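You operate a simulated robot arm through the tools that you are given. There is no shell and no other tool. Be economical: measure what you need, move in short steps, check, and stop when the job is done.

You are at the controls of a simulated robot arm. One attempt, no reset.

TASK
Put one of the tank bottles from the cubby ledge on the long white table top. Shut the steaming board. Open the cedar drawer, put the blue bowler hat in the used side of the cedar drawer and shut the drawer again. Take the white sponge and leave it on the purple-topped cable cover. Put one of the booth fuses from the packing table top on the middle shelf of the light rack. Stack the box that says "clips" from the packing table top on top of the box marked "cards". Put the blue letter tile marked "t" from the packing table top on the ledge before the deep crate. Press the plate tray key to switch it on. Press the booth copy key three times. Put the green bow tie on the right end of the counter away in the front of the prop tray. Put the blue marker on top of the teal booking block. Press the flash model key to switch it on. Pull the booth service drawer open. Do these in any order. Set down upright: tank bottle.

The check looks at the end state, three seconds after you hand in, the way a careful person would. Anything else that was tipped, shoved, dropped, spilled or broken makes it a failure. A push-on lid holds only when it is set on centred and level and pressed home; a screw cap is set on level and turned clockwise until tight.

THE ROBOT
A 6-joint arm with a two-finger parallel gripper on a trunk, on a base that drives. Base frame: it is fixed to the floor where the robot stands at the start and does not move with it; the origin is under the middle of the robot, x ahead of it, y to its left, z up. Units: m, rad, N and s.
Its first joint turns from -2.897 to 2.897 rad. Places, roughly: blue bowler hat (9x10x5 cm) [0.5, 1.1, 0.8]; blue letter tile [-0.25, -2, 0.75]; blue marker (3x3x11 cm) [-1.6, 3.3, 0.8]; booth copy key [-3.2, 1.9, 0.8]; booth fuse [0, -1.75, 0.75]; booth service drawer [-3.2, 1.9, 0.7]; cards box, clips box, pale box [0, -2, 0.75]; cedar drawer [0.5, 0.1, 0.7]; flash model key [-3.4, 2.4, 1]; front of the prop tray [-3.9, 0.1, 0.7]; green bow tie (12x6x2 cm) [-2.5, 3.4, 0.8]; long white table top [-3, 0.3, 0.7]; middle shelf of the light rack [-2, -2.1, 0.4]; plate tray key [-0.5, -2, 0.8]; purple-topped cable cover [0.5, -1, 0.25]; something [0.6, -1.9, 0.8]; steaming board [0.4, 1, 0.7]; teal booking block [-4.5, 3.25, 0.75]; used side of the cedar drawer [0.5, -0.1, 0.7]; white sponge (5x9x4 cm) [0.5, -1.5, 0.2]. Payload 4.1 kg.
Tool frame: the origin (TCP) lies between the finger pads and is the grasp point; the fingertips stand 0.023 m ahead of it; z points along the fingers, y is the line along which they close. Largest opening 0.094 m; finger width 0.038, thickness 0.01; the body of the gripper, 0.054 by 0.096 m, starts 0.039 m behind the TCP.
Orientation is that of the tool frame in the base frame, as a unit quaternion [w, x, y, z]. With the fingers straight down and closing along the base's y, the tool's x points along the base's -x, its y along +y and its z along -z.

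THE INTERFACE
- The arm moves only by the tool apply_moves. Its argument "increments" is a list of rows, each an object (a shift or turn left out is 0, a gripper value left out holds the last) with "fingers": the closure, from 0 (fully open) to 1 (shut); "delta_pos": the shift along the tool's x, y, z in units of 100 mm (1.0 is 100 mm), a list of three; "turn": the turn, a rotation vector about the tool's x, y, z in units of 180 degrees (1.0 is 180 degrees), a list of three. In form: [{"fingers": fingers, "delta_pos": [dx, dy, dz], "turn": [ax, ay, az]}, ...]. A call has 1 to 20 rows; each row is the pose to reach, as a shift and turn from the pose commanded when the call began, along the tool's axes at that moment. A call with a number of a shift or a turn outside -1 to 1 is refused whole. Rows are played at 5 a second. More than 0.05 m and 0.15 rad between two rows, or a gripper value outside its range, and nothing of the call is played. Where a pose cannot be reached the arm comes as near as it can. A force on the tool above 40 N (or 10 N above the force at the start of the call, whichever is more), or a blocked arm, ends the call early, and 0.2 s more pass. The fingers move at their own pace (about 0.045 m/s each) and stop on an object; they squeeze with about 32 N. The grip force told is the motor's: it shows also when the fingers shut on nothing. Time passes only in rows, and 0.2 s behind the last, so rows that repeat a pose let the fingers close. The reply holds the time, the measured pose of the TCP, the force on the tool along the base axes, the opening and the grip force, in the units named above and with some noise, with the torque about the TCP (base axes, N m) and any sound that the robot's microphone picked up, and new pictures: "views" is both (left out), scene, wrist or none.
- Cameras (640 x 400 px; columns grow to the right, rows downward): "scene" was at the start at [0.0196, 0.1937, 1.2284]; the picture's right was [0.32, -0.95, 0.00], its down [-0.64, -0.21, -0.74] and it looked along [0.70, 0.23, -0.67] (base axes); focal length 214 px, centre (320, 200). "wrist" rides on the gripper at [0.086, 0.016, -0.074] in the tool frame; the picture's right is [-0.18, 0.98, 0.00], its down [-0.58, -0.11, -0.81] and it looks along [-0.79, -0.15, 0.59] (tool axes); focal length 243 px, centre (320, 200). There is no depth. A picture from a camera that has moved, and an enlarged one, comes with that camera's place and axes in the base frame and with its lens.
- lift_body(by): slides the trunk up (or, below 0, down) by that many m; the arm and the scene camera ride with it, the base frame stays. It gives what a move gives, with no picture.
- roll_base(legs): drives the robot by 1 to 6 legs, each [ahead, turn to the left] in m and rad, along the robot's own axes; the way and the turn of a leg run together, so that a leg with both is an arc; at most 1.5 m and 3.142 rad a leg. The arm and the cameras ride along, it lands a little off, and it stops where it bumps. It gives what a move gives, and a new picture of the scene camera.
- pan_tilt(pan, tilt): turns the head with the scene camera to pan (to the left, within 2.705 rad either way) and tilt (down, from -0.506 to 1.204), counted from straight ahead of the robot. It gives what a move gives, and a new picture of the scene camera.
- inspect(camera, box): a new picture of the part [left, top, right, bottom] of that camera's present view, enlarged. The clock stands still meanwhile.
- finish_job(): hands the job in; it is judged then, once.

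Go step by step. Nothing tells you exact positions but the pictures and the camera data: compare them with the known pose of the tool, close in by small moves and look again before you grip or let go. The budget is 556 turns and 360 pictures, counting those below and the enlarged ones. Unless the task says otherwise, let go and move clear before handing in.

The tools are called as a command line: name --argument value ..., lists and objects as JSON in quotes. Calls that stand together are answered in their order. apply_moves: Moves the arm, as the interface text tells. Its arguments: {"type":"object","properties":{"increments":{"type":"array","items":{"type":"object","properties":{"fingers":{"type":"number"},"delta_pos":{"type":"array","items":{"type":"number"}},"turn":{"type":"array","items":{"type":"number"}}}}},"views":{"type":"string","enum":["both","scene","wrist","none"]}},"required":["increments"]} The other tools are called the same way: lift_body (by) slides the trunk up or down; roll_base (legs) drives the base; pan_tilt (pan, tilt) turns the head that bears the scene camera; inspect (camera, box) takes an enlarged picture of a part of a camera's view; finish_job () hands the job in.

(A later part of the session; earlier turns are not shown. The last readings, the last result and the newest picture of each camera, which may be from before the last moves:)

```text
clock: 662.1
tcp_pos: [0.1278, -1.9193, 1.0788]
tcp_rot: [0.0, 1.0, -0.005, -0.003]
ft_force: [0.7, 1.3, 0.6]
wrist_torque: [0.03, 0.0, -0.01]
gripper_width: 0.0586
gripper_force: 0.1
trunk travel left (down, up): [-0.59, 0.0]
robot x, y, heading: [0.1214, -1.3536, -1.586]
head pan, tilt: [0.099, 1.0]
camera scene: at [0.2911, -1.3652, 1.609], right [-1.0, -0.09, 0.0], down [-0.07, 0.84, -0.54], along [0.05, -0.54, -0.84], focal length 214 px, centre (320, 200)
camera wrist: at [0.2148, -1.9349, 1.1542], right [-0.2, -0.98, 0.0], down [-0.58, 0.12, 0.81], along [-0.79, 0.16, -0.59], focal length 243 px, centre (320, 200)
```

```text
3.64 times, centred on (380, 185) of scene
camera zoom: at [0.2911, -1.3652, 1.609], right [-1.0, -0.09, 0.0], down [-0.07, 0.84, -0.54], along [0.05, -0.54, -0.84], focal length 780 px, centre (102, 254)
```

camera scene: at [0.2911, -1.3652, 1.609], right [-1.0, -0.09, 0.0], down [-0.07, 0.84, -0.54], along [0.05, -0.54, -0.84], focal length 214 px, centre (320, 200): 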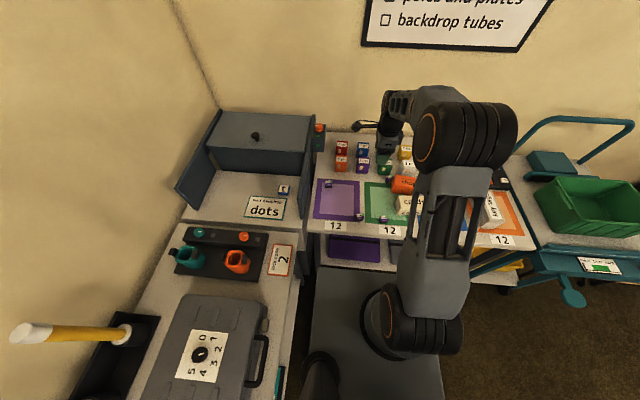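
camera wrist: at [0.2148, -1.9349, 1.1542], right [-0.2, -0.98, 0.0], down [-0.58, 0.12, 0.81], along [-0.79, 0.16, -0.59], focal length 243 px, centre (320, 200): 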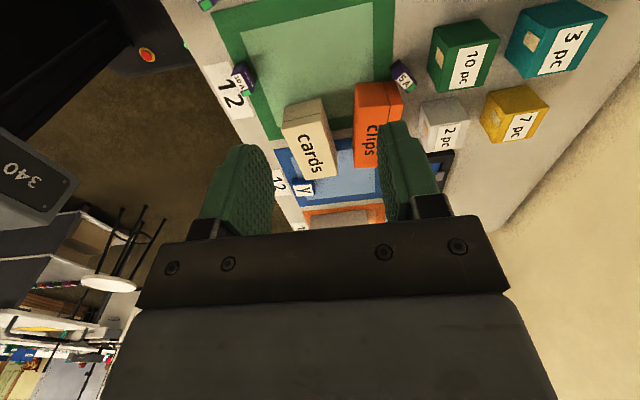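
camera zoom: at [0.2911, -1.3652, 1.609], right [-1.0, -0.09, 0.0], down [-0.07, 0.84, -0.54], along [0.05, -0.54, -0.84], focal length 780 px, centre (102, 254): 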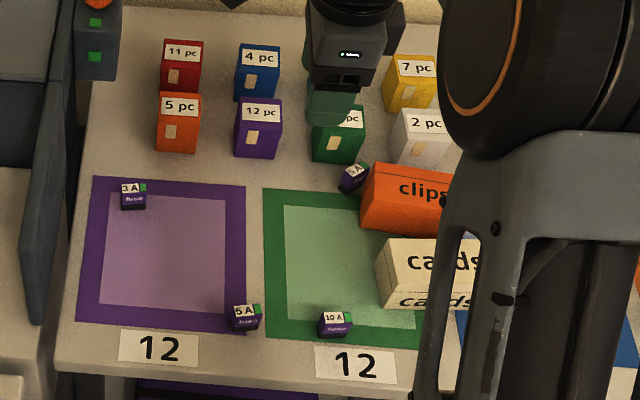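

apply_moves --increments '[{"delta_pos": [-0.45, 0.15, 0], "fingers": 0.15}, {"delta_pos": [-0.9, 0.3, 0]}]' --views "none"

apply_moves --increments '[{"delta_pos": [-0.4, 0.1, 0]}, {"delta_pos": [-0.79, 0.22, 0]}, {"delta_pos": [-0.79, 0.22, 0.45]}, {"delta_pos": [-0.79, 0.22, 0.9]}]' --views "wrist"

```text
clock: 662.7
tcp_pos: [0.0382, -1.95, 1.0804]
tcp_rot: [0.0, 1.0, -0.006, -0.003]
ft_force: [0.1, 0.7, -1.4]
wrist_torque: [-0.02, 0.01, -0.01]
gripper_width: 0.0798
gripper_force: 0.1
trunk travel left (down, up): [-0.59, 0.0]
robot x, y, heading: [0.1202, -1.3557, -1.583]
head pan, tilt: [0.099, 1.0]
```

```text
clock: 663.7
tcp_pos: [-0.0409, -1.9703, 0.9922]
tcp_rot: [0.003, 1.0, -0.006, -0.003]
ft_force: [0.5, 0.1, 0.7]
wrist_torque: [-0.01, -0.02, 0.0]
gripper_width: 0.0799
gripper_force: 0.1
trunk travel left (down, up): [-0.59, 0.0]
robot x, y, heading: [0.1167, -1.3545, -1.581]
head pan, tilt: [0.099, 1.0]
camera wrist: at [0.0464, -1.9869, 1.0653], right [-0.19, -0.98, 0.0], down [-0.57, 0.12, 0.81], along [-0.79, 0.16, -0.59], focal length 243 px, centre (320, 200)
```

wrist: 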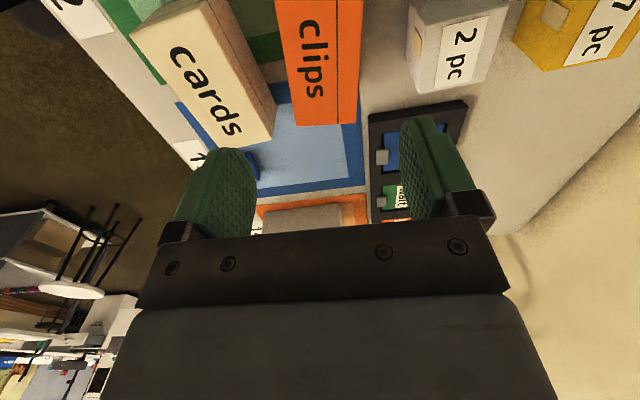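

apply_moves --increments '[{"delta_pos": [0, 0, 0.45]}, {"delta_pos": [0, 0, 0.9]}]' --views "wrist"

```text
clock: 664.3
tcp_pos: [-0.0401, -1.9716, 0.901]
tcp_rot: [0.002, 1.0, -0.006, -0.003]
ft_force: [0.0, 0.3, -0.4]
wrist_torque: [-0.03, -0.01, 0.02]
gripper_width: 0.0795
gripper_force: 0.1
trunk travel left (down, up): [-0.59, 0.0]
robot x, y, heading: [0.1173, -1.3542, -1.579]
head pan, tilt: [0.099, 1.0]
camera wrist: at [0.0469, -1.9873, 0.9744], right [-0.19, -0.98, 0.0], down [-0.57, 0.12, 0.81], along [-0.79, 0.16, -0.59], focal length 243 px, centre (320, 200)
```

wrist: 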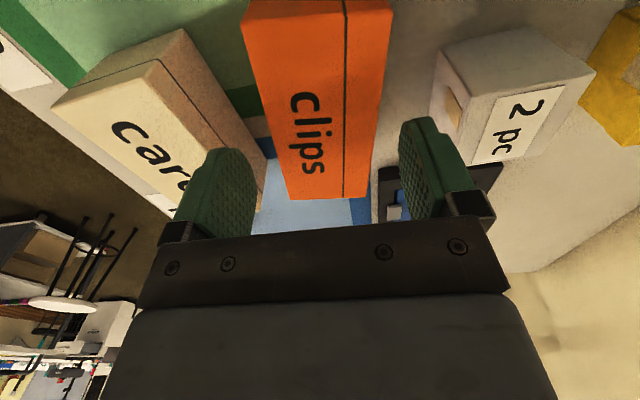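

apply_moves --increments '[{"delta_pos": [0, 0, 0], "fingers": 0.23}, {"delta_pos": [0, 0.01, 0.2], "fingers": 0.23}, {"delta_pos": [0, 0.01, 0.4]}, {"delta_pos": [0, 0.01, 0.6]}, {"delta_pos": [0, 0.01, 0.68]}]' --views "wrist"

```text
clock: 665.5
tcp_pos: [-0.0421, -1.9734, 0.832]
tcp_rot: [0.002, 1.0, -0.005, -0.004]
ft_force: [0.1, -0.2, 0.5]
wrist_torque: [-0.01, -0.02, -0.01]
gripper_width: 0.0722
gripper_force: 0.1
trunk travel left (down, up): [-0.59, 0.0]
robot x, y, heading: [0.1201, -1.3569, -1.577]
head pan, tilt: [0.099, 1.0]
camera wrist: at [0.046, -1.9892, 0.906], right [-0.19, -0.98, 0.0], down [-0.57, 0.12, 0.81], along [-0.79, 0.16, -0.59], focal length 243 px, centre (320, 200)
```

wrist: 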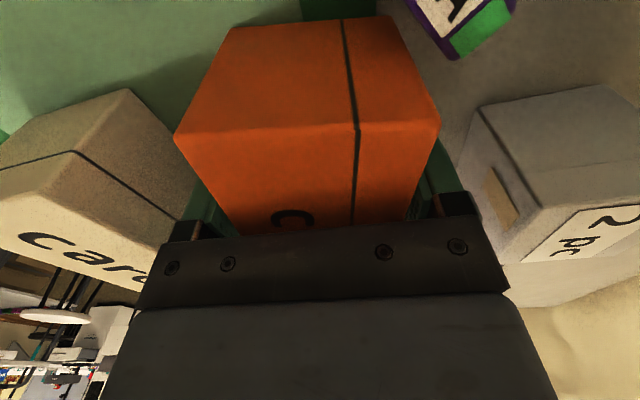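

apply_moves --increments '[{"fingers": 1}, {"fingers": 1}, {"fingers": 1}, {"delta_pos": [0, 0, -0.4], "fingers": 1}, {"delta_pos": [0, 0, -0.8]}]' --views "none"

apply_moves --increments '[{"delta_pos": [0.0, 0, -0.4]}, {"delta_pos": [0.45, 0, -0.4]}, {"delta_pos": [0.9, -0.1, -0.4]}]' --views "none"

apply_moves --increments '[{"delta_pos": [0.35, -0.1, 0]}, {"delta_pos": [0.7, -0.2, 0]}]' --views "both"

```text
clock: 666.7
tcp_pos: [-0.0403, -1.9692, 0.9107]
tcp_rot: [0.001, 1.0, -0.005, -0.003]
ft_force: [0.1, 0.2, -2.0]
wrist_torque: [0.0, 0.02, 0.0]
gripper_width: 0.0598
gripper_force: 32.6
trunk travel left (down, up): [-0.59, 0.0]
robot x, y, heading: [0.1175, -1.3519, -1.586]
head pan, tilt: [0.099, 1.0]
```

```text
clock: 667.5
tcp_pos: [0.0527, -1.9641, 0.9513]
tcp_rot: [0.001, 1.0, -0.005, -0.003]
ft_force: [-0.2, -0.1, -1.8]
wrist_torque: [0.0, 0.0, 0.01]
gripper_width: 0.06
gripper_force: 32.3
trunk travel left (down, up): [-0.59, 0.0]
robot x, y, heading: [0.1193, -1.356, -1.582]
head pan, tilt: [0.099, 1.0]
```

```text
clock: 668.1
tcp_pos: [0.1225, -1.9428, 0.952]
tcp_rot: [0.002, 1.0, -0.005, -0.004]
ft_force: [0.2, -0.1, -1.6]
wrist_torque: [0.02, 0.03, 0.04]
gripper_width: 0.0598
gripper_force: 32.1
trunk travel left (down, up): [-0.59, 0.0]
robot x, y, heading: [0.1212, -1.3521, -1.583]
head pan, tilt: [0.099, 1.0]
camera scene: at [0.2928, -1.3651, 1.6088], right [-1.0, -0.09, 0.0], down [-0.08, 0.84, -0.54], along [0.05, -0.54, -0.84], focal length 214 px, centre (320, 200)
camera wrist: at [0.209, -1.9591, 1.0257], right [-0.19, -0.98, 0.0], down [-0.57, 0.12, 0.81], along [-0.8, 0.16, -0.59], focal length 243 px, centre (320, 200)
```

scene: 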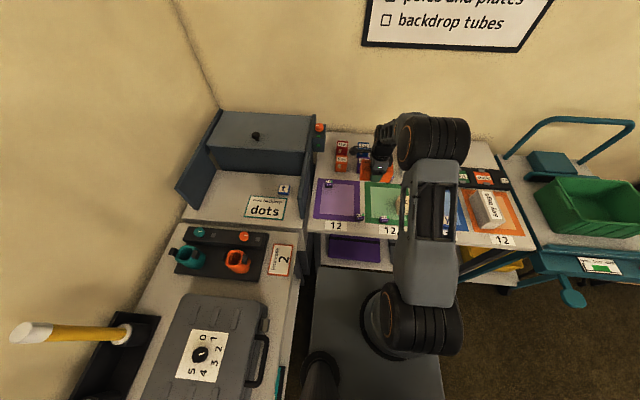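
wrist: 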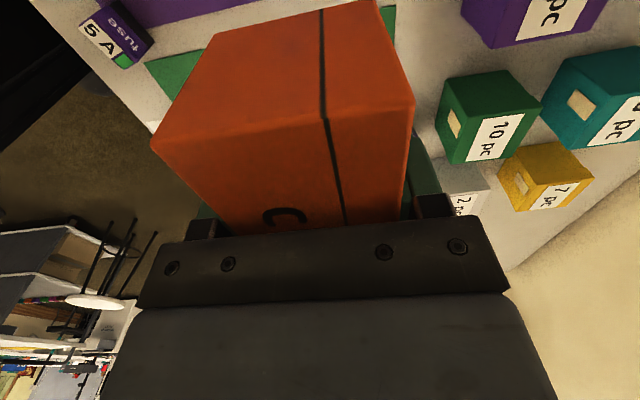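

apply_moves --increments '[{"delta_pos": [0, 0.05, 0.4]}, {"delta_pos": [0, 0.05, 0.8]}, {"delta_pos": [0, 0.05, 1.0]}]' --views "none"

apply_moves --increments '[{"delta_pos": [0, 0, 0.08]}, {"delta_pos": [0, 0, 0.15]}, {"delta_pos": [0, 0, 0.2]}]' --views "none"

```text
clock: 668.9
tcp_pos: [0.1214, -1.9489, 0.8506]
tcp_rot: [0.001, 1.0, -0.005, -0.004]
ft_force: [-0.4, 0.8, -1.5]
wrist_torque: [-0.03, 0.02, -0.02]
gripper_width: 0.0599
gripper_force: 31.7
trunk travel left (down, up): [-0.59, 0.0]
robot x, y, heading: [0.1197, -1.3565, -1.577]
head pan, tilt: [0.099, 1.0]
```

```text
clock: 669.7
tcp_pos: [0.1198, -1.9489, 0.8318]
tcp_rot: [0.002, 1.0, -0.006, -0.004]
ft_force: [0.4, 0.6, 4.0]
wrist_torque: [0.19, 0.32, -0.12]
gripper_width: 0.06
gripper_force: 31.7
trunk travel left (down, up): [-0.59, 0.0]
robot x, y, heading: [0.1157, -1.3556, -1.579]
head pan, tilt: [0.099, 1.0]
```

apply_moves --increments '[{"fingers": 0.08}, {"fingers": 0.08}, {"delta_pos": [0, 0, -0.45]}, {"delta_pos": [0, 0, -0.9]}, {"delta_pos": [0, 0.3, -0.9], "fingers": 1}, {"delta_pos": [0, 0.5, -0.9], "fingers": 1}, {"delta_pos": [0, 0.5, -0.9], "fingers": 1}, {"delta_pos": [0, 0.5, -0.6]}, {"delta_pos": [0, 0.5, -0.37]}]' --views "both"

```text
clock: 671.7
tcp_pos: [0.1191, -1.9982, 0.8681]
tcp_rot: [0.001, 1.0, -0.005, -0.004]
ft_force: [-0.1, 0.8, -0.1]
wrist_torque: [0.0, 0.0, -0.01]
gripper_width: 0.0
gripper_force: 21.5
trunk travel left (down, up): [-0.59, 0.0]
robot x, y, heading: [0.1212, -1.3526, -1.581]
head pan, tilt: [0.099, 1.0]
camera scene: at [0.292, -1.3655, 1.6089], right [-1.0, -0.09, 0.0], down [-0.07, 0.84, -0.54], along [0.05, -0.54, -0.84], focal length 214 px, centre (320, 200)
camera wrist: at [0.206, -2.0144, 0.9429], right [-0.19, -0.98, 0.0], down [-0.57, 0.12, 0.81], along [-0.79, 0.16, -0.59], focal length 243 px, centre (320, 200)
```

scene: 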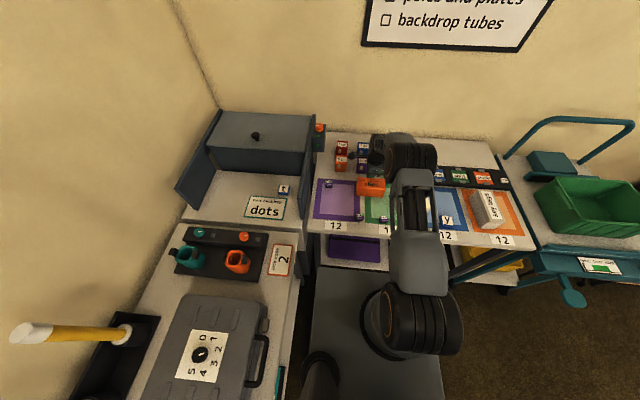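
wrist: 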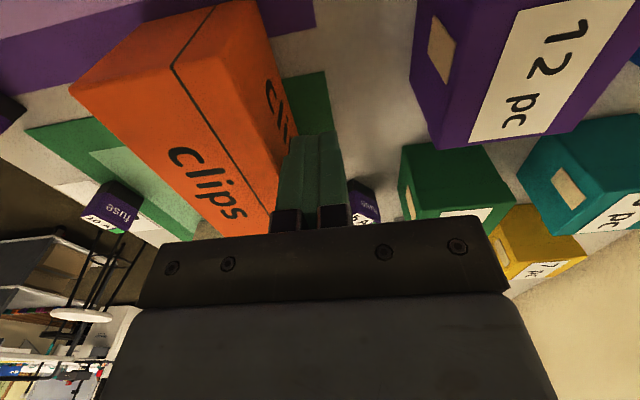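

apply_moves --increments '[{"delta_pos": [0, -0.1, 0]}, {"delta_pos": [0, -0.2, -0.05]}, {"delta_pos": [0, -0.3, -0.12]}, {"delta_pos": [0, -0.4, -0.2]}, {"delta_pos": [0, -0.5, -0.28]}]' --views "wrist"

```text
clock: 672.9
tcp_pos: [0.1186, -1.9491, 0.8981]
tcp_rot: [0.001, 1.0, -0.004, -0.003]
ft_force: [0.2, 0.8, 0.4]
wrist_torque: [-0.03, -0.01, 0.01]
gripper_width: 0.0
gripper_force: 31.4
trunk travel left (down, up): [-0.59, 0.0]
robot x, y, heading: [0.121, -1.3546, -1.581]
head pan, tilt: [0.099, 1.0]
camera wrist: at [0.206, -1.9642, 0.9717], right [-0.19, -0.98, 0.0], down [-0.57, 0.12, 0.81], along [-0.79, 0.16, -0.59], focal length 243 px, centre (320, 200)
```

wrist: 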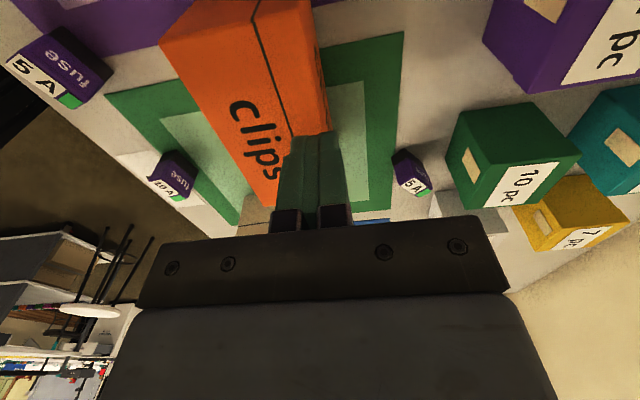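

The box slides rather than tips. I'll instead re-grip it with the gripper yawed the other way and turn it upright with a forward pitch. First rise and rotate the tool.

apply_moves --increments '[{"delta_pos": [0, 0, -0.4]}, {"delta_pos": [0, 0, -0.8]}, {"delta_pos": [0, 0, -0.8], "turn": [0, 0, -0.047], "fingers": 0.1}, {"delta_pos": [0, 0, -0.8], "turn": [0, 0, -0.094]}, {"delta_pos": [0, 0, -0.8], "turn": [0, 0, -0.141]}, {"delta_pos": [0, 0, -0.8], "turn": [0, 0, -0.188]}, {"delta_pos": [0, 0, -0.8], "turn": [0, 0, -0.235]}, {"delta_pos": [0, 0, -0.8], "turn": [0, 0, -0.282]}, {"delta_pos": [0, 0, -0.8], "turn": [0, 0, -0.329]}, {"delta_pos": [0, 0, -0.8], "turn": [0, 0, -0.376]}, {"delta_pos": [0, 0, -0.8], "turn": [0, 0, -0.423]}, {"delta_pos": [0, 0, -0.8], "turn": [0, 0, -0.47]}, {"delta_pos": [0, 0, -0.8], "turn": [0, 0, -0.5]}]' --views "none"

apply_moves --increments '[{"turn": [0, 0, -0.047]}, {"turn": [0, 0, -0.094]}, {"turn": [0, 0, -0.141]}, {"turn": [0, 0, -0.188]}, {"turn": [0, 0, -0.235]}, {"turn": [0, 0, -0.282]}, {"turn": [0, 0, -0.329]}, {"turn": [0, 0, -0.376]}, {"turn": [0, 0, -0.423]}, {"turn": [0, 0, -0.47]}, {"turn": [0, 0, -0.5]}]' --views "both"

```text
clock: 675.7
tcp_pos: [0.1214, -1.9483, 0.9753]
tcp_rot: [-0.002, 0.711, 0.704, -0.003]
ft_force: [0.8, -1.0, 0.5]
wrist_torque: [-0.01, 0.0, 0.02]
gripper_width: 0.0848
gripper_force: 0.1
trunk travel left (down, up): [-0.59, 0.0]
robot x, y, heading: [0.117, -1.3534, -1.58]
head pan, tilt: [0.099, 1.0]
```

```text
clock: 678.1
tcp_pos: [0.1211, -1.9482, 0.9764]
tcp_rot: [-0.003, 0.004, 1.0, -0.001]
ft_force: [-0.7, -0.1, 0.3]
wrist_torque: [-0.02, 0.01, 0.03]
gripper_width: 0.0847
gripper_force: 0.2
trunk travel left (down, up): [-0.59, 0.0]
robot x, y, heading: [0.118, -1.3572, -1.581]
head pan, tilt: [0.099, 1.0]
camera scene: at [0.292, -1.3652, 1.6089], right [-1.0, -0.09, 0.0], down [-0.07, 0.84, -0.54], along [0.05, -0.54, -0.84], focal length 214 px, centre (320, 200)
camera wrist: at [0.0346, -1.9311, 1.0525], right [0.19, 0.98, 0.0], down [0.59, -0.11, 0.8], along [0.79, -0.16, -0.6], focal length 243 px, centre (320, 200)
```

scene: 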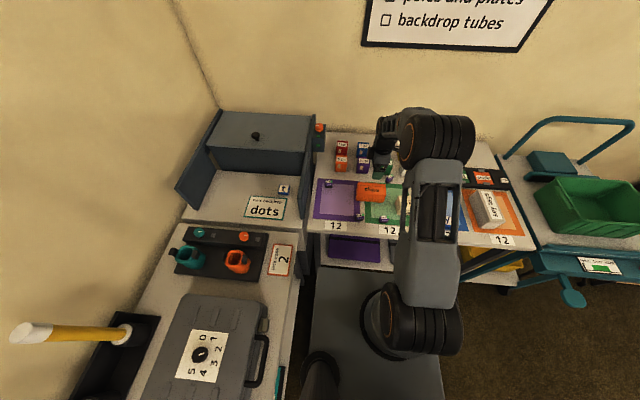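
wrist: 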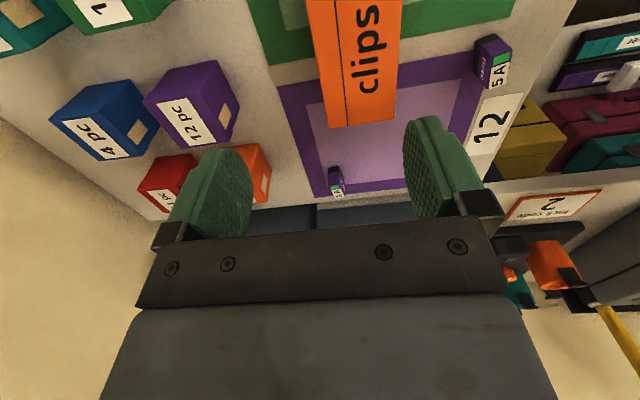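

apply_moves --increments '[{"delta_pos": [0.06, 0.29, 0]}, {"delta_pos": [0.06, 0.29, 0.4]}, {"delta_pos": [0.06, 0.29, 0.8]}]' --views "wrist"

```text
clock: 678.9
tcp_pos: [0.1138, -1.9214, 0.8957]
tcp_rot: [-0.003, 0.006, 1.0, -0.002]
ft_force: [0.8, 1.2, 0.3]
wrist_torque: [0.0, -0.02, -0.02]
gripper_width: 0.0844
gripper_force: 0.0
trunk travel left (down, up): [-0.59, 0.0]
robot x, y, heading: [0.1153, -1.3541, -1.578]
head pan, tilt: [0.099, 1.0]
camera wrist: at [0.0279, -1.9036, 0.9713], right [0.19, 0.98, 0.0], down [0.59, -0.11, 0.8], along [0.79, -0.16, -0.6], focal length 243 px, centre (320, 200)
```

wrist: 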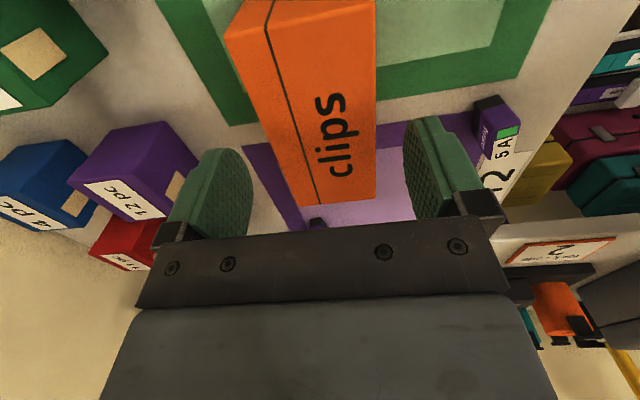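

apply_moves --increments '[{"delta_pos": [0, 0, 0.2]}, {"delta_pos": [0, 0, 0.32]}, {"delta_pos": [0, 0, 0.32], "fingers": 1}, {"delta_pos": [0, 0, 0.32], "fingers": 1}, {"delta_pos": [0, 0, 0.32], "fingers": 1}, {"delta_pos": [0, 0, 0.1], "fingers": 1}, {"delta_pos": [0, 0, -0.3]}, {"delta_pos": [0, 0, -0.7]}]' --views "wrist"

```text
clock: 680.7
tcp_pos: [0.116, -1.9191, 0.9665]
tcp_rot: [-0.004, 0.005, 1.0, 0.0]
ft_force: [0.3, 0.1, -2.1]
wrist_torque: [-0.01, 0.01, -0.02]
gripper_width: 0.0596
gripper_force: 31.5
trunk travel left (down, up): [-0.59, 0.0]
robot x, y, heading: [0.1194, -1.3544, -1.582]
head pan, tilt: [0.099, 1.0]
camera wrist: at [0.0302, -1.9009, 1.0416], right [0.19, 0.98, 0.0], down [0.59, -0.11, 0.8], along [0.79, -0.16, -0.6], focal length 243 px, centre (320, 200)
```

wrist: 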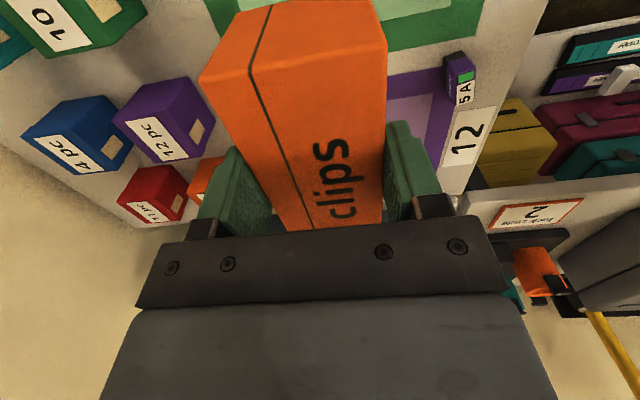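

apply_moves --increments '[{"delta_pos": [0.28, 0.3, -0.16]}, {"delta_pos": [0.56, 0.6, -0.32]}, {"delta_pos": [0.85, 0.9, -0.5]}]' --views "none"

apply_moves --increments '[{"turn": [0.046, 0, 0]}, {"turn": [0.092, 0, 0]}, {"turn": [0.138, 0, 0]}, {"turn": [0.184, 0, 0]}, {"turn": [0.23, 0, 0]}, {"turn": [0.276, 0, 0]}, {"turn": [0.322, 0, 0]}, {"turn": [0.368, 0, 0]}, {"turn": [0.414, 0, 0]}, {"turn": [0.46, 0, 0]}, {"turn": [0.5, 0, 0]}]' --views "both"

```text
clock: 681.5
tcp_pos: [0.0303, -1.8281, 1.0171]
tcp_rot: [-0.003, 0.005, 1.0, -0.002]
ft_force: [-0.4, -0.1, -1.9]
wrist_torque: [-0.01, 0.02, 0.0]
gripper_width: 0.0597
gripper_force: 31.8
trunk travel left (down, up): [-0.59, 0.0]
robot x, y, heading: [0.1204, -1.3563, -1.584]
head pan, tilt: [0.099, 1.0]
```

```text
clock: 683.9
tcp_pos: [0.0587, -1.8757, 1.2301]
tcp_rot: [-0.01, 0.009, 0.879, -0.477]
ft_force: [-0.1, 0.2, -1.9]
wrist_torque: [0.04, 0.01, -0.01]
gripper_width: 0.0598
gripper_force: 32.1
out of reach, approached as far as the arm can: row 4, 5, 6, 7, 8, 9, 10, 11
trunk travel left (down, up): [-0.59, 0.0]
robot x, y, heading: [0.1175, -1.3546, -1.585]
head pan, tilt: [0.099, 1.0]
camera scene: at [0.2918, -1.3662, 1.6089], right [-1.0, -0.09, 0.0], down [-0.07, 0.84, -0.54], along [0.05, -0.54, -0.84], focal length 214 px, centre (320, 200)
camera wrist: at [-0.0253, -1.8008, 1.2578], right [0.19, 0.53, -0.82], down [0.6, 0.6, 0.53], along [0.77, -0.6, -0.2], focal length 243 px, centre (320, 200)
```

scene: 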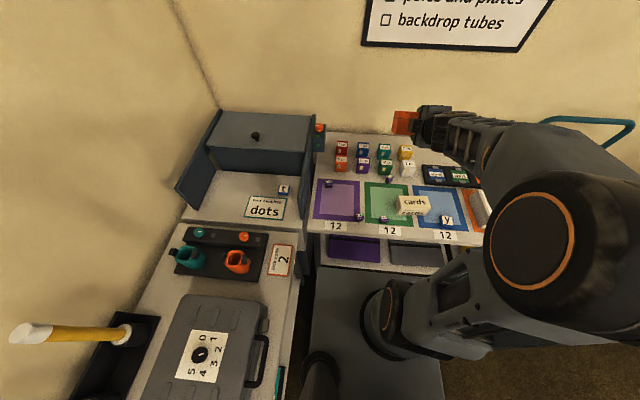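
wrist: 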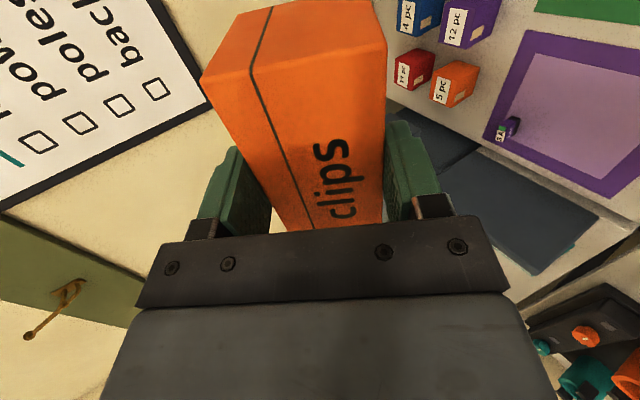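

lift_body --by -0.2

apply_moves --increments '[{"delta_pos": [0, 0, -0.1], "turn": [0.046, 0, 0]}, {"delta_pos": [0, 0, -0.2], "turn": [0.092, 0, 0]}, {"delta_pos": [0, 0, -0.3], "turn": [0.138, 0, 0]}, {"delta_pos": [0, 0, -0.4], "turn": [0.183, 0, 0]}]' --views "none"

```text
clock: 686.1
tcp_pos: [0.0593, -1.8742, 1.0301]
tcp_rot: [-0.01, 0.01, 0.879, -0.476]
ft_force: [-0.2, 0.3, -1.4]
wrist_torque: [0.05, 0.0, 0.02]
gripper_width: 0.0599
gripper_force: 32.3
trunk travel left (down, up): [-0.39, 0.2]
robot x, y, heading: [0.1177, -1.3556, -1.585]
head pan, tilt: [0.099, 1.0]
```

```text
clock: 687.1
tcp_pos: [0.083, -1.8416, 1.1403]
tcp_rot: [-0.013, 0.011, 0.812, -0.583]
ft_force: [-0.2, -0.4, -1.2]
wrist_torque: [0.06, -0.01, 0.01]
gripper_width: 0.0598
gripper_force: 32.0
out of reach, approached as far as the arm can: row 1, 2, 3, 4
trunk travel left (down, up): [-0.39, 0.2]
robot x, y, heading: [0.1203, -1.3543, -1.581]
head pan, tilt: [0.099, 1.0]
```

lift_body --by -0.2

apply_moves --increments '[{"delta_pos": [0, 0, -0.05], "turn": [0.035, 0, 0]}, {"delta_pos": [0, 0, -0.1], "turn": [0.07, 0, 0]}, {"delta_pos": [0, 0, -0.15], "turn": [0.106, 0, 0]}]' --views "both"

```text
clock: 689.3
tcp_pos: [0.0832, -1.8415, 0.9392]
tcp_rot: [-0.013, 0.011, 0.812, -0.584]
ft_force: [-0.3, 1.1, -1.7]
wrist_torque: [0.05, -0.03, -0.01]
gripper_width: 0.0598
gripper_force: 31.7
trunk travel left (down, up): [-0.19, 0.4]
robot x, y, heading: [0.1181, -1.3514, -1.584]
head pan, tilt: [0.099, 1.0]
```

```text
clock: 690.1
tcp_pos: [0.0916, -1.8261, 0.9785]
tcp_rot: [-0.014, 0.013, 0.784, -0.621]
ft_force: [0.4, 0.5, -2.0]
wrist_torque: [0.05, 0.03, -0.01]
gripper_width: 0.06
gripper_force: 31.9
out of reach, approached as far as the arm can: row 1, 2, 3
trunk travel left (down, up): [-0.19, 0.4]
robot x, y, heading: [0.1154, -1.3556, -1.588]
head pan, tilt: [0.099, 1.0]
camera scene: at [0.2921, -1.3651, 1.2089], right [-1.0, -0.09, 0.0], down [-0.07, 0.84, -0.54], along [0.05, -0.54, -0.84], focal length 214 px, centre (320, 200)
camera wrist: at [0.0078, -1.7462, 0.981], right [0.18, 0.22, -0.96], down [0.61, 0.74, 0.29], along [0.77, -0.64, 0.0], focal length 243 px, centre (320, 200)
```

scene: 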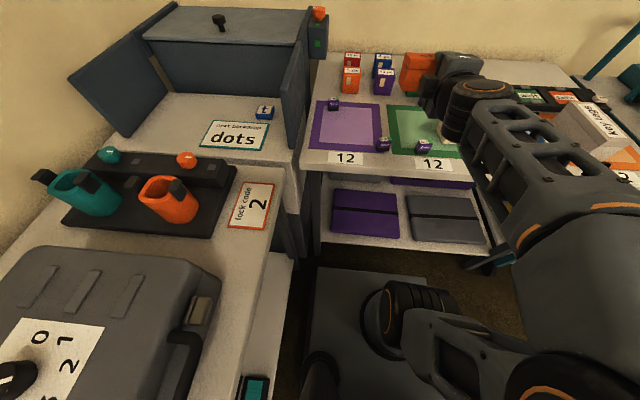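
wrist: 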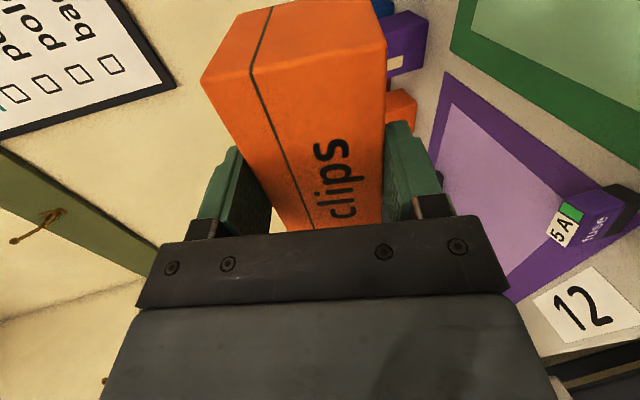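

apply_moves --increments '[{"delta_pos": [0.1, 0, 0.15], "turn": [0.035, 0, 0]}, {"delta_pos": [0.2, 0, 0.3], "turn": [0.073, 0, 0]}]' --views "none"

```text
clock: 690.7
tcp_pos: [0.0936, -1.8246, 1.0164]
tcp_rot: [-0.015, 0.013, 0.759, -0.651]
ft_force: [-0.2, 0.0, -1.9]
wrist_torque: [0.06, 0.0, 0.0]
gripper_width: 0.0598
gripper_force: 32.1
out of reach, approached as far as the arm can: row 1, 2
trunk travel left (down, up): [-0.19, 0.4]
robot x, y, heading: [0.1187, -1.3583, -1.582]
head pan, tilt: [0.099, 1.0]
```

lift_body --by -0.09

apply_moves --increments '[{"turn": [0.025, 0, 0]}, {"turn": [0.045, 0, 0]}]' --views "none"

```text
clock: 691.9
tcp_pos: [0.0926, -1.8255, 0.9266]
tcp_rot: [-0.016, 0.014, 0.758, -0.652]
ft_force: [0.1, -0.3, -2.0]
wrist_torque: [0.02, -0.01, -0.03]
gripper_width: 0.0599
gripper_force: 31.7
trunk travel left (down, up): [-0.1, 0.49]
robot x, y, heading: [0.1196, -1.3545, -1.577]
head pan, tilt: [0.099, 1.0]
```

```text
clock: 692.5
tcp_pos: [0.1002, -1.8162, 0.9537]
tcp_rot: [-0.016, 0.013, 0.737, -0.675]
ft_force: [0.3, -0.4, -1.9]
wrist_torque: [0.1, 0.01, 0.02]
gripper_width: 0.0595
gripper_force: 32.0
out of reach, approached as far as the arm can: row 1, 2
trunk travel left (down, up): [-0.1, 0.49]
robot x, y, heading: [0.1171, -1.3521, -1.582]
head pan, tilt: [0.099, 1.0]
```

apply_moves --increments '[{"delta_pos": [0.4, 0, 0]}, {"delta_pos": [0.8, 0, 0]}]' --views "none"

apply_moves --increments '[{"delta_pos": [0.35, 0, 0]}, {"delta_pos": [0.7, 0, 0]}]' --views "both"

```text
clock: 693.1
tcp_pos: [0.0249, -1.8083, 0.9712]
tcp_rot: [-0.017, 0.014, 0.74, -0.672]
ft_force: [0.1, 0.2, -1.8]
wrist_torque: [0.07, 0.01, 0.03]
gripper_width: 0.0597
gripper_force: 31.9
out of reach, approached as far as the arm can: row 1, 2
trunk travel left (down, up): [-0.1, 0.49]
robot x, y, heading: [0.1173, -1.3547, -1.584]
head pan, tilt: [0.099, 1.0]
```

```text
clock: 693.7
tcp_pos: [-0.0388, -1.8036, 0.9911]
tcp_rot: [-0.017, 0.015, 0.741, -0.671]
ft_force: [0.1, -0.7, -1.7]
wrist_torque: [0.07, 0.01, 0.02]
gripper_width: 0.0597
gripper_force: 32.0
out of reach, approached as far as the arm can: row 1, 2
trunk travel left (down, up): [-0.1, 0.49]
robot x, y, heading: [0.1168, -1.3544, -1.582]
head pan, tilt: [0.099, 1.0]
camera scene: at [0.2922, -1.3651, 1.1189], right [-1.0, -0.09, 0.0], down [-0.07, 0.84, -0.54], along [0.05, -0.54, -0.84], focal length 214 px, centre (320, 200)
camera wrist: at [-0.1215, -1.7233, 0.982], right [0.18, 0.09, -0.98], down [0.62, 0.77, 0.18], along [0.77, -0.64, 0.09], focal length 243 px, centre (320, 200)
```

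scene: 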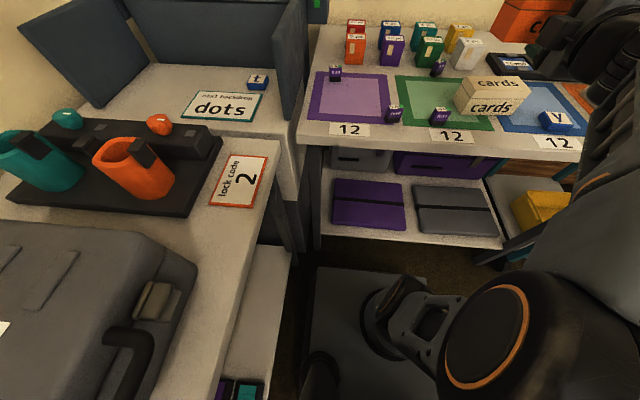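
wrist: 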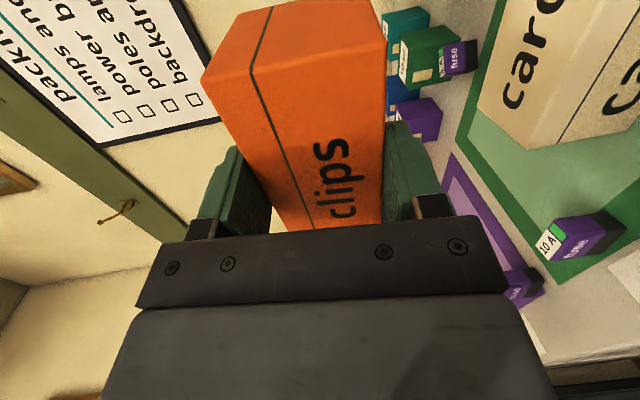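

lift_body --by -0.085

apply_moves --increments '[{"delta_pos": [0.12, 0, 0.12]}]' --views "wrist"

inspect --camera "scene" --box '[400, 40, 640, 200]'

```text
clock: 694.9
tcp_pos: [-0.0372, -1.804, 0.9053]
tcp_rot: [-0.016, 0.014, 0.741, -0.671]
ft_force: [-0.1, 0.2, -1.6]
wrist_torque: [0.05, 0.01, 0.01]
gripper_width: 0.0593
gripper_force: 32.1
trunk travel left (down, up): [-0.015, 0.575]
robot x, y, heading: [0.1184, -1.3511, -1.581]
head pan, tilt: [0.099, 1.0]
```

```text
clock: 695.3
tcp_pos: [-0.0503, -1.8152, 0.9045]
tcp_rot: [-0.016, 0.015, 0.743, -0.669]
ft_force: [0.8, -0.3, -1.6]
wrist_torque: [0.05, -0.01, 0.0]
gripper_width: 0.0598
gripper_force: 32.2
trunk travel left (down, up): [-0.015, 0.575]
robot x, y, heading: [0.1197, -1.3538, -1.581]
head pan, tilt: [0.099, 1.0]
camera wrist: at [-0.1333, -1.7349, 0.8975], right [0.19, 0.09, -0.98], down [0.62, 0.76, 0.19], along [0.76, -0.64, 0.08], focal length 243 px, centre (320, 200)
```

wrist: 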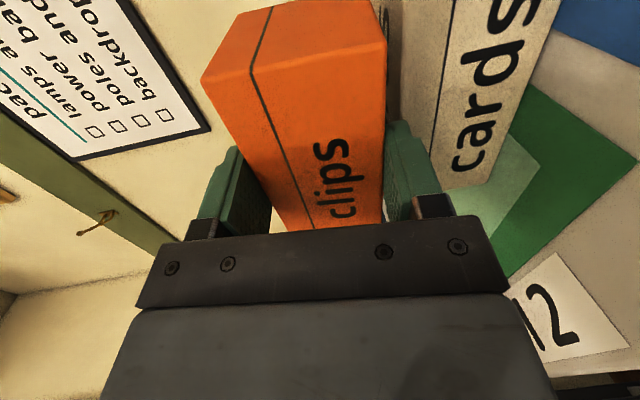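

```text
2.50 times, centred on (520, 120) of scene
camera zoom: at [0.292, -1.3651, 1.0339], right [-1.0, -0.09, 0.0], down [-0.07, 0.84, -0.54], along [0.05, -0.54, -0.84], focal length 536 px, centre (-180, 400)
```

zoom: 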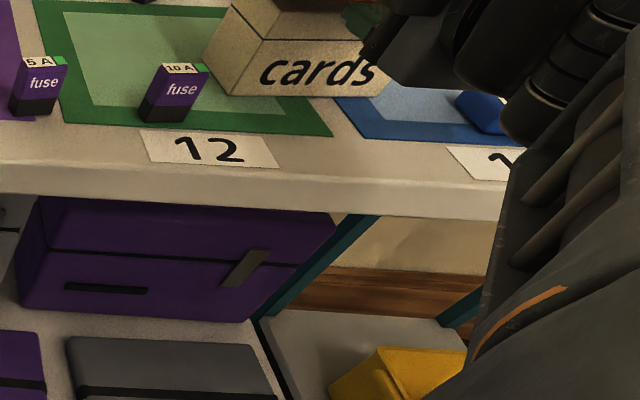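

Reach is limited here; I'll set the box upright on the free table area instead, then re-grip and stack. Move over to x≈0.11.

apply_moves --increments '[{"delta_pos": [-0.4, 0, 0]}, {"delta_pos": [-0.8, 0, 0]}]' --views "none"

apply_moves --increments '[{"delta_pos": [-0.4, 0, 0.1]}, {"delta_pos": [-0.8, 0, 0.2], "turn": [-0.02, 0, 0]}, {"delta_pos": [-0.8, 0.2, 0.3], "turn": [-0.045, 0, 0]}]' --views "wrist"

```text
clock: 695.9
tcp_pos: [0.0308, -1.8192, 0.9033]
tcp_rot: [-0.017, 0.016, 0.74, -0.672]
ft_force: [-0.5, 0.4, -2.1]
wrist_torque: [0.05, 0.04, 0.04]
gripper_width: 0.0595
gripper_force: 32.2
trunk travel left (down, up): [-0.015, 0.575]
robot x, y, heading: [0.1182, -1.3545, -1.583]
head pan, tilt: [0.099, 1.0]
```

```text
clock: 696.7
tcp_pos: [0.108, -1.8519, 0.8806]
tcp_rot: [-0.015, 0.016, 0.786, -0.617]
ft_force: [0.0, -0.1, -2.3]
wrist_torque: [0.04, 0.05, 0.01]
gripper_width: 0.0598
gripper_force: 32.4
trunk travel left (down, up): [-0.015, 0.575]
robot x, y, heading: [0.1175, -1.358, -1.581]
head pan, tilt: [0.099, 1.0]
camera wrist: at [0.025, -1.7706, 0.8826], right [0.19, 0.23, -0.96], down [0.61, 0.73, 0.29], along [0.77, -0.64, 0.0], focal length 243 px, centre (320, 200)
```

wrist: 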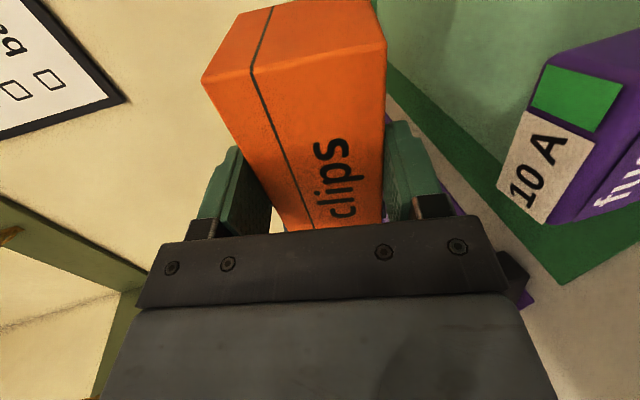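

apply_moves --increments '[{"delta_pos": [0, 0.1, 0.03]}, {"delta_pos": [0, 0.18, 0.05]}, {"delta_pos": [0, 0.25, 0.06]}]' --views "none"

inspect --camera "scene" --box '[300, 20, 540, 180]'

```text
clock: 697.5
tcp_pos: [0.1065, -1.8499, 0.8553]
tcp_rot: [-0.015, 0.016, 0.786, -0.617]
ft_force: [0.7, 0.5, -1.8]
wrist_torque: [0.05, 0.01, 0.01]
gripper_width: 0.0599
gripper_force: 32.1
trunk travel left (down, up): [-0.015, 0.575]
robot x, y, heading: [0.1213, -1.3564, -1.58]
head pan, tilt: [0.099, 1.0]
```

```text
2.50 times, centred on (420, 100) of scene
camera zoom: at [0.292, -1.3652, 1.0339], right [-1.0, -0.09, 0.0], down [-0.07, 0.84, -0.54], along [0.05, -0.54, -0.84], focal length 536 px, centre (70, 450)
```

zoom: 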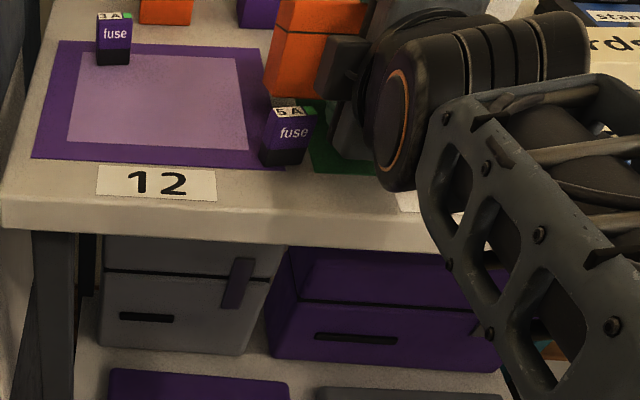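

apply_moves --increments '[{"delta_pos": [0, 0.03, 0]}, {"delta_pos": [0, 0.06, 0]}, {"delta_pos": [0, 0.09, 0]}]' --views "none"

```text
clock: 698.3
tcp_pos: [0.1066, -1.8488, 0.8466]
tcp_rot: [-0.015, 0.016, 0.786, -0.617]
ft_force: [-0.1, 0.5, -1.5]
wrist_torque: [0.05, 0.0, -0.03]
gripper_width: 0.0598
gripper_force: 31.7
trunk travel left (down, up): [-0.015, 0.575]
robot x, y, heading: [0.1184, -1.353, -1.577]
head pan, tilt: [0.099, 1.0]
```

apply_moves --increments '[{"delta_pos": [0, 0.025, 0]}, {"delta_pos": [0, 0.05, 0]}]' --views "wrist"

```text
clock: 698.9
tcp_pos: [0.1086, -1.8474, 0.8454]
tcp_rot: [-0.016, 0.016, 0.782, -0.623]
ft_force: [-2.6, -18.9, 23.3]
wrist_torque: [-1.14, -0.01, -0.16]
gripper_width: 0.0598
gripper_force: 31.9
trunk travel left (down, up): [-0.015, 0.575]
robot x, y, heading: [0.118, -1.3551, -1.583]
head pan, tilt: [0.099, 1.0]
camera wrist: at [0.0238, -1.7664, 0.847], right [0.19, 0.21, -0.96], down [0.61, 0.74, 0.29], along [0.77, -0.64, 0.01], focal length 243 px, centre (320, 200)
```

wrist: 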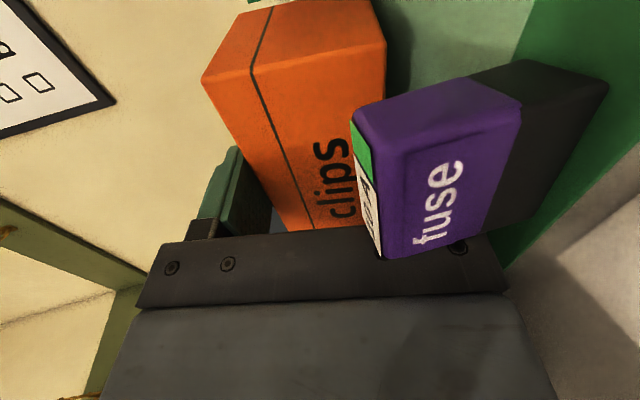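

apply_moves --increments '[{"delta_pos": [0, -0.03, 0], "fingers": 0.29}, {"delta_pos": [0, -0.03, 0], "fingers": 0.29}, {"delta_pos": [0, -0.03, -0.1]}, {"delta_pos": [0, -0.03, -0.2]}, {"delta_pos": [0, -0.03, -0.35]}, {"delta_pos": [0, -0.1, -0.6]}]' --views "wrist"

```text
clock: 700.3
tcp_pos: [0.1096, -1.8016, 0.8508]
tcp_rot: [-0.017, 0.016, 0.797, -0.603]
ft_force: [-0.6, 0.8, -0.9]
wrist_torque: [0.01, -0.01, 0.01]
gripper_width: 0.067
gripper_force: 0.3
trunk travel left (down, up): [-0.015, 0.575]
robot x, y, heading: [0.115, -1.3568, -1.583]
head pan, tilt: [0.099, 1.0]
camera wrist: at [0.0264, -1.7202, 0.8555], right [0.19, 0.26, -0.95], down [0.62, 0.72, 0.32], along [0.76, -0.65, -0.02], focal length 243 px, centre (320, 200)
```

wrist: 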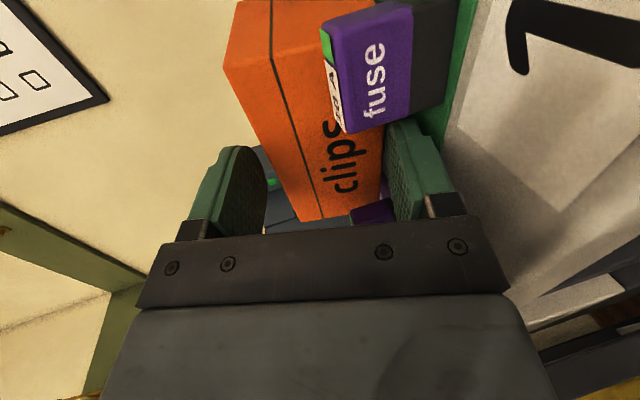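

apply_moves --increments '[{"delta_pos": [0, -0.1, -0.35]}, {"delta_pos": [0, -0.4, -0.7]}, {"delta_pos": [0, -0.8, -0.9]}]' --views "none"

lift_body --by 0.35

pan_tilt --pan 0.1 --tilt 0.9

inspect --camera "scene" --box '[320, 90, 480, 200]'

```text
clock: 701.0
tcp_pos: [0.1095, -1.7884, 0.8527]
tcp_rot: [-0.02, 0.016, 0.84, -0.541]
ft_force: [0.3, -0.1, -0.2]
wrist_torque: [-0.03, 0.02, -0.03]
gripper_width: 0.0665
gripper_force: 0.0
trunk travel left (down, up): [-0.015, 0.575]
robot x, y, heading: [0.1186, -1.3558, -1.579]
head pan, tilt: [0.099, 1.0]
stopped in row 3: the arm was blocked; the commanded pose is now the measured one
```

```text
clock: 704.4
tcp_pos: [0.1116, -1.7837, 1.2094]
tcp_rot: [-0.019, 0.016, 0.837, -0.547]
ft_force: [0.5, -0.1, 0.2]
wrist_torque: [0.02, -0.03, 0.0]
gripper_width: 0.0667
gripper_force: 0.1
trunk travel left (down, up): [-0.365, 0.225]
robot x, y, heading: [0.1205, -1.3515, -1.584]
head pan, tilt: [0.099, 1.0]
```

```text
clock: 705.1
tcp_pos: [0.1106, -1.785, 1.2094]
tcp_rot: [-0.02, 0.015, 0.837, -0.547]
ft_force: [-0.1, -0.6, 0.6]
wrist_torque: [-0.01, 0.01, -0.01]
gripper_width: 0.0668
gripper_force: 0.0
trunk travel left (down, up): [-0.365, 0.225]
robot x, y, heading: [0.1167, -1.3568, -1.582]
head pan, tilt: [0.099, 0.901]
camera scene: at [0.2925, -1.3711, 1.3911], right [-1.0, -0.09, 0.0], down [-0.07, 0.78, -0.62], along [0.06, -0.62, -0.78], focal length 214 px, centre (320, 200)
```

scene: 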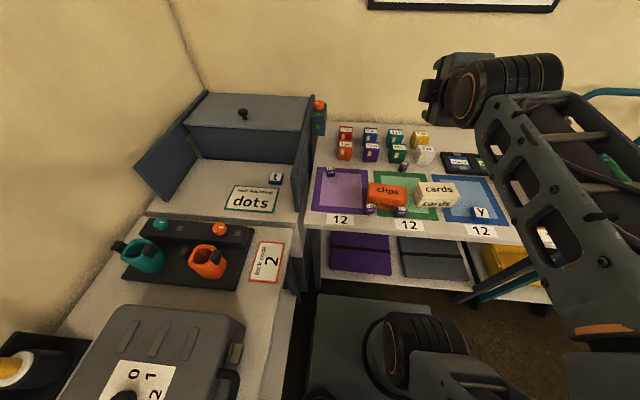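

```text
3.64 times, centred on (400, 145) of scene
camera zoom: at [0.2925, -1.3711, 1.3911], right [-1.0, -0.09, 0.0], down [-0.07, 0.78, -0.62], along [0.06, -0.62, -0.78], focal length 780 px, centre (29, 400)
```

zoom: 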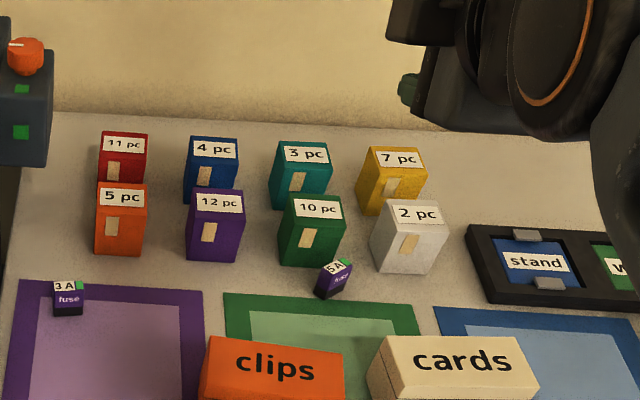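

inspect --camera "scene" --box '[310, 150, 510, 250]'

```text
3.20 times, centred on (410, 200) of scene
camera zoom: at [0.2925, -1.3711, 1.3911], right [-1.0, -0.09, 0.0], down [-0.07, 0.78, -0.62], along [0.06, -0.62, -0.78], focal length 686 px, centre (32, 200)
```

zoom: 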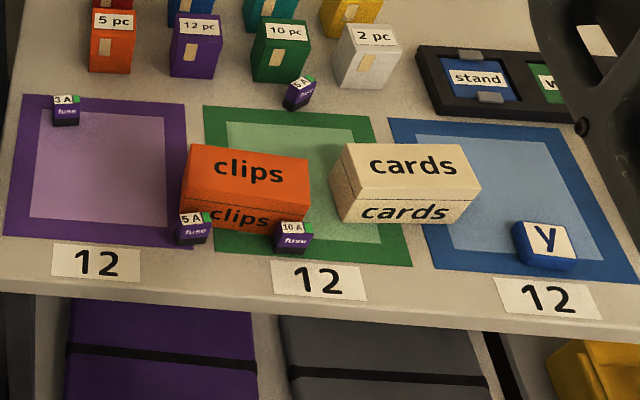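

Clips is upright again. Return to tool-down (same yaw) and re-grip it from above.

apply_moves --increments '[{"turn": [-0.046, 0, 0]}, {"turn": [-0.092, 0, 0]}, {"turn": [-0.138, 0, 0]}, {"turn": [-0.184, 0, 0]}, {"turn": [-0.23, 0, 0]}, {"turn": [-0.276, 0, 0]}, {"turn": [-0.322, 0, 0], "fingers": 0.1}, {"turn": [-0.367, 0, 0]}]' --views "none"

apply_moves --increments '[{"delta_pos": [0, -0.3, 0.3]}, {"delta_pos": [0, -0.6, 0.6]}, {"delta_pos": [0, -0.75, 1.0]}]' --views "wrist"

```text
clock: 706.9
tcp_pos: [0.111, -1.7833, 1.2081]
tcp_rot: [-0.006, 0.024, 1.0, -0.001]
ft_force: [0.9, 1.1, -0.2]
wrist_torque: [-0.03, -0.02, 0.02]
gripper_width: 0.0845
gripper_force: 0.0
trunk travel left (down, up): [-0.365, 0.225]
robot x, y, heading: [0.1204, -1.3556, -1.583]
head pan, tilt: [0.099, 0.901]
```

```text
clock: 707.7
tcp_pos: [0.1069, -1.8602, 1.1087]
tcp_rot: [-0.008, 0.024, 1.0, -0.003]
ft_force: [0.3, -0.5, -0.1]
wrist_torque: [0.0, 0.01, -0.03]
gripper_width: 0.0847
gripper_force: 0.0
trunk travel left (down, up): [-0.365, 0.225]
robot x, y, heading: [0.1187, -1.3574, -1.578]
head pan, tilt: [0.099, 0.901]
camera wrist: at [0.0215, -1.8387, 1.1854], right [0.23, 0.97, -0.01], down [0.59, -0.13, 0.8], along [0.78, -0.19, -0.6], focal length 243 px, centre (320, 200)
```

wrist: 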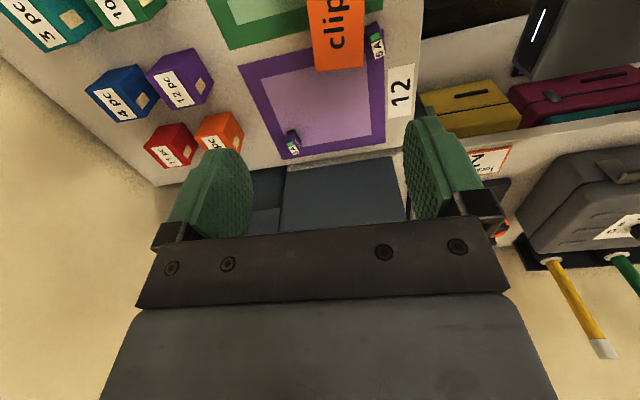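

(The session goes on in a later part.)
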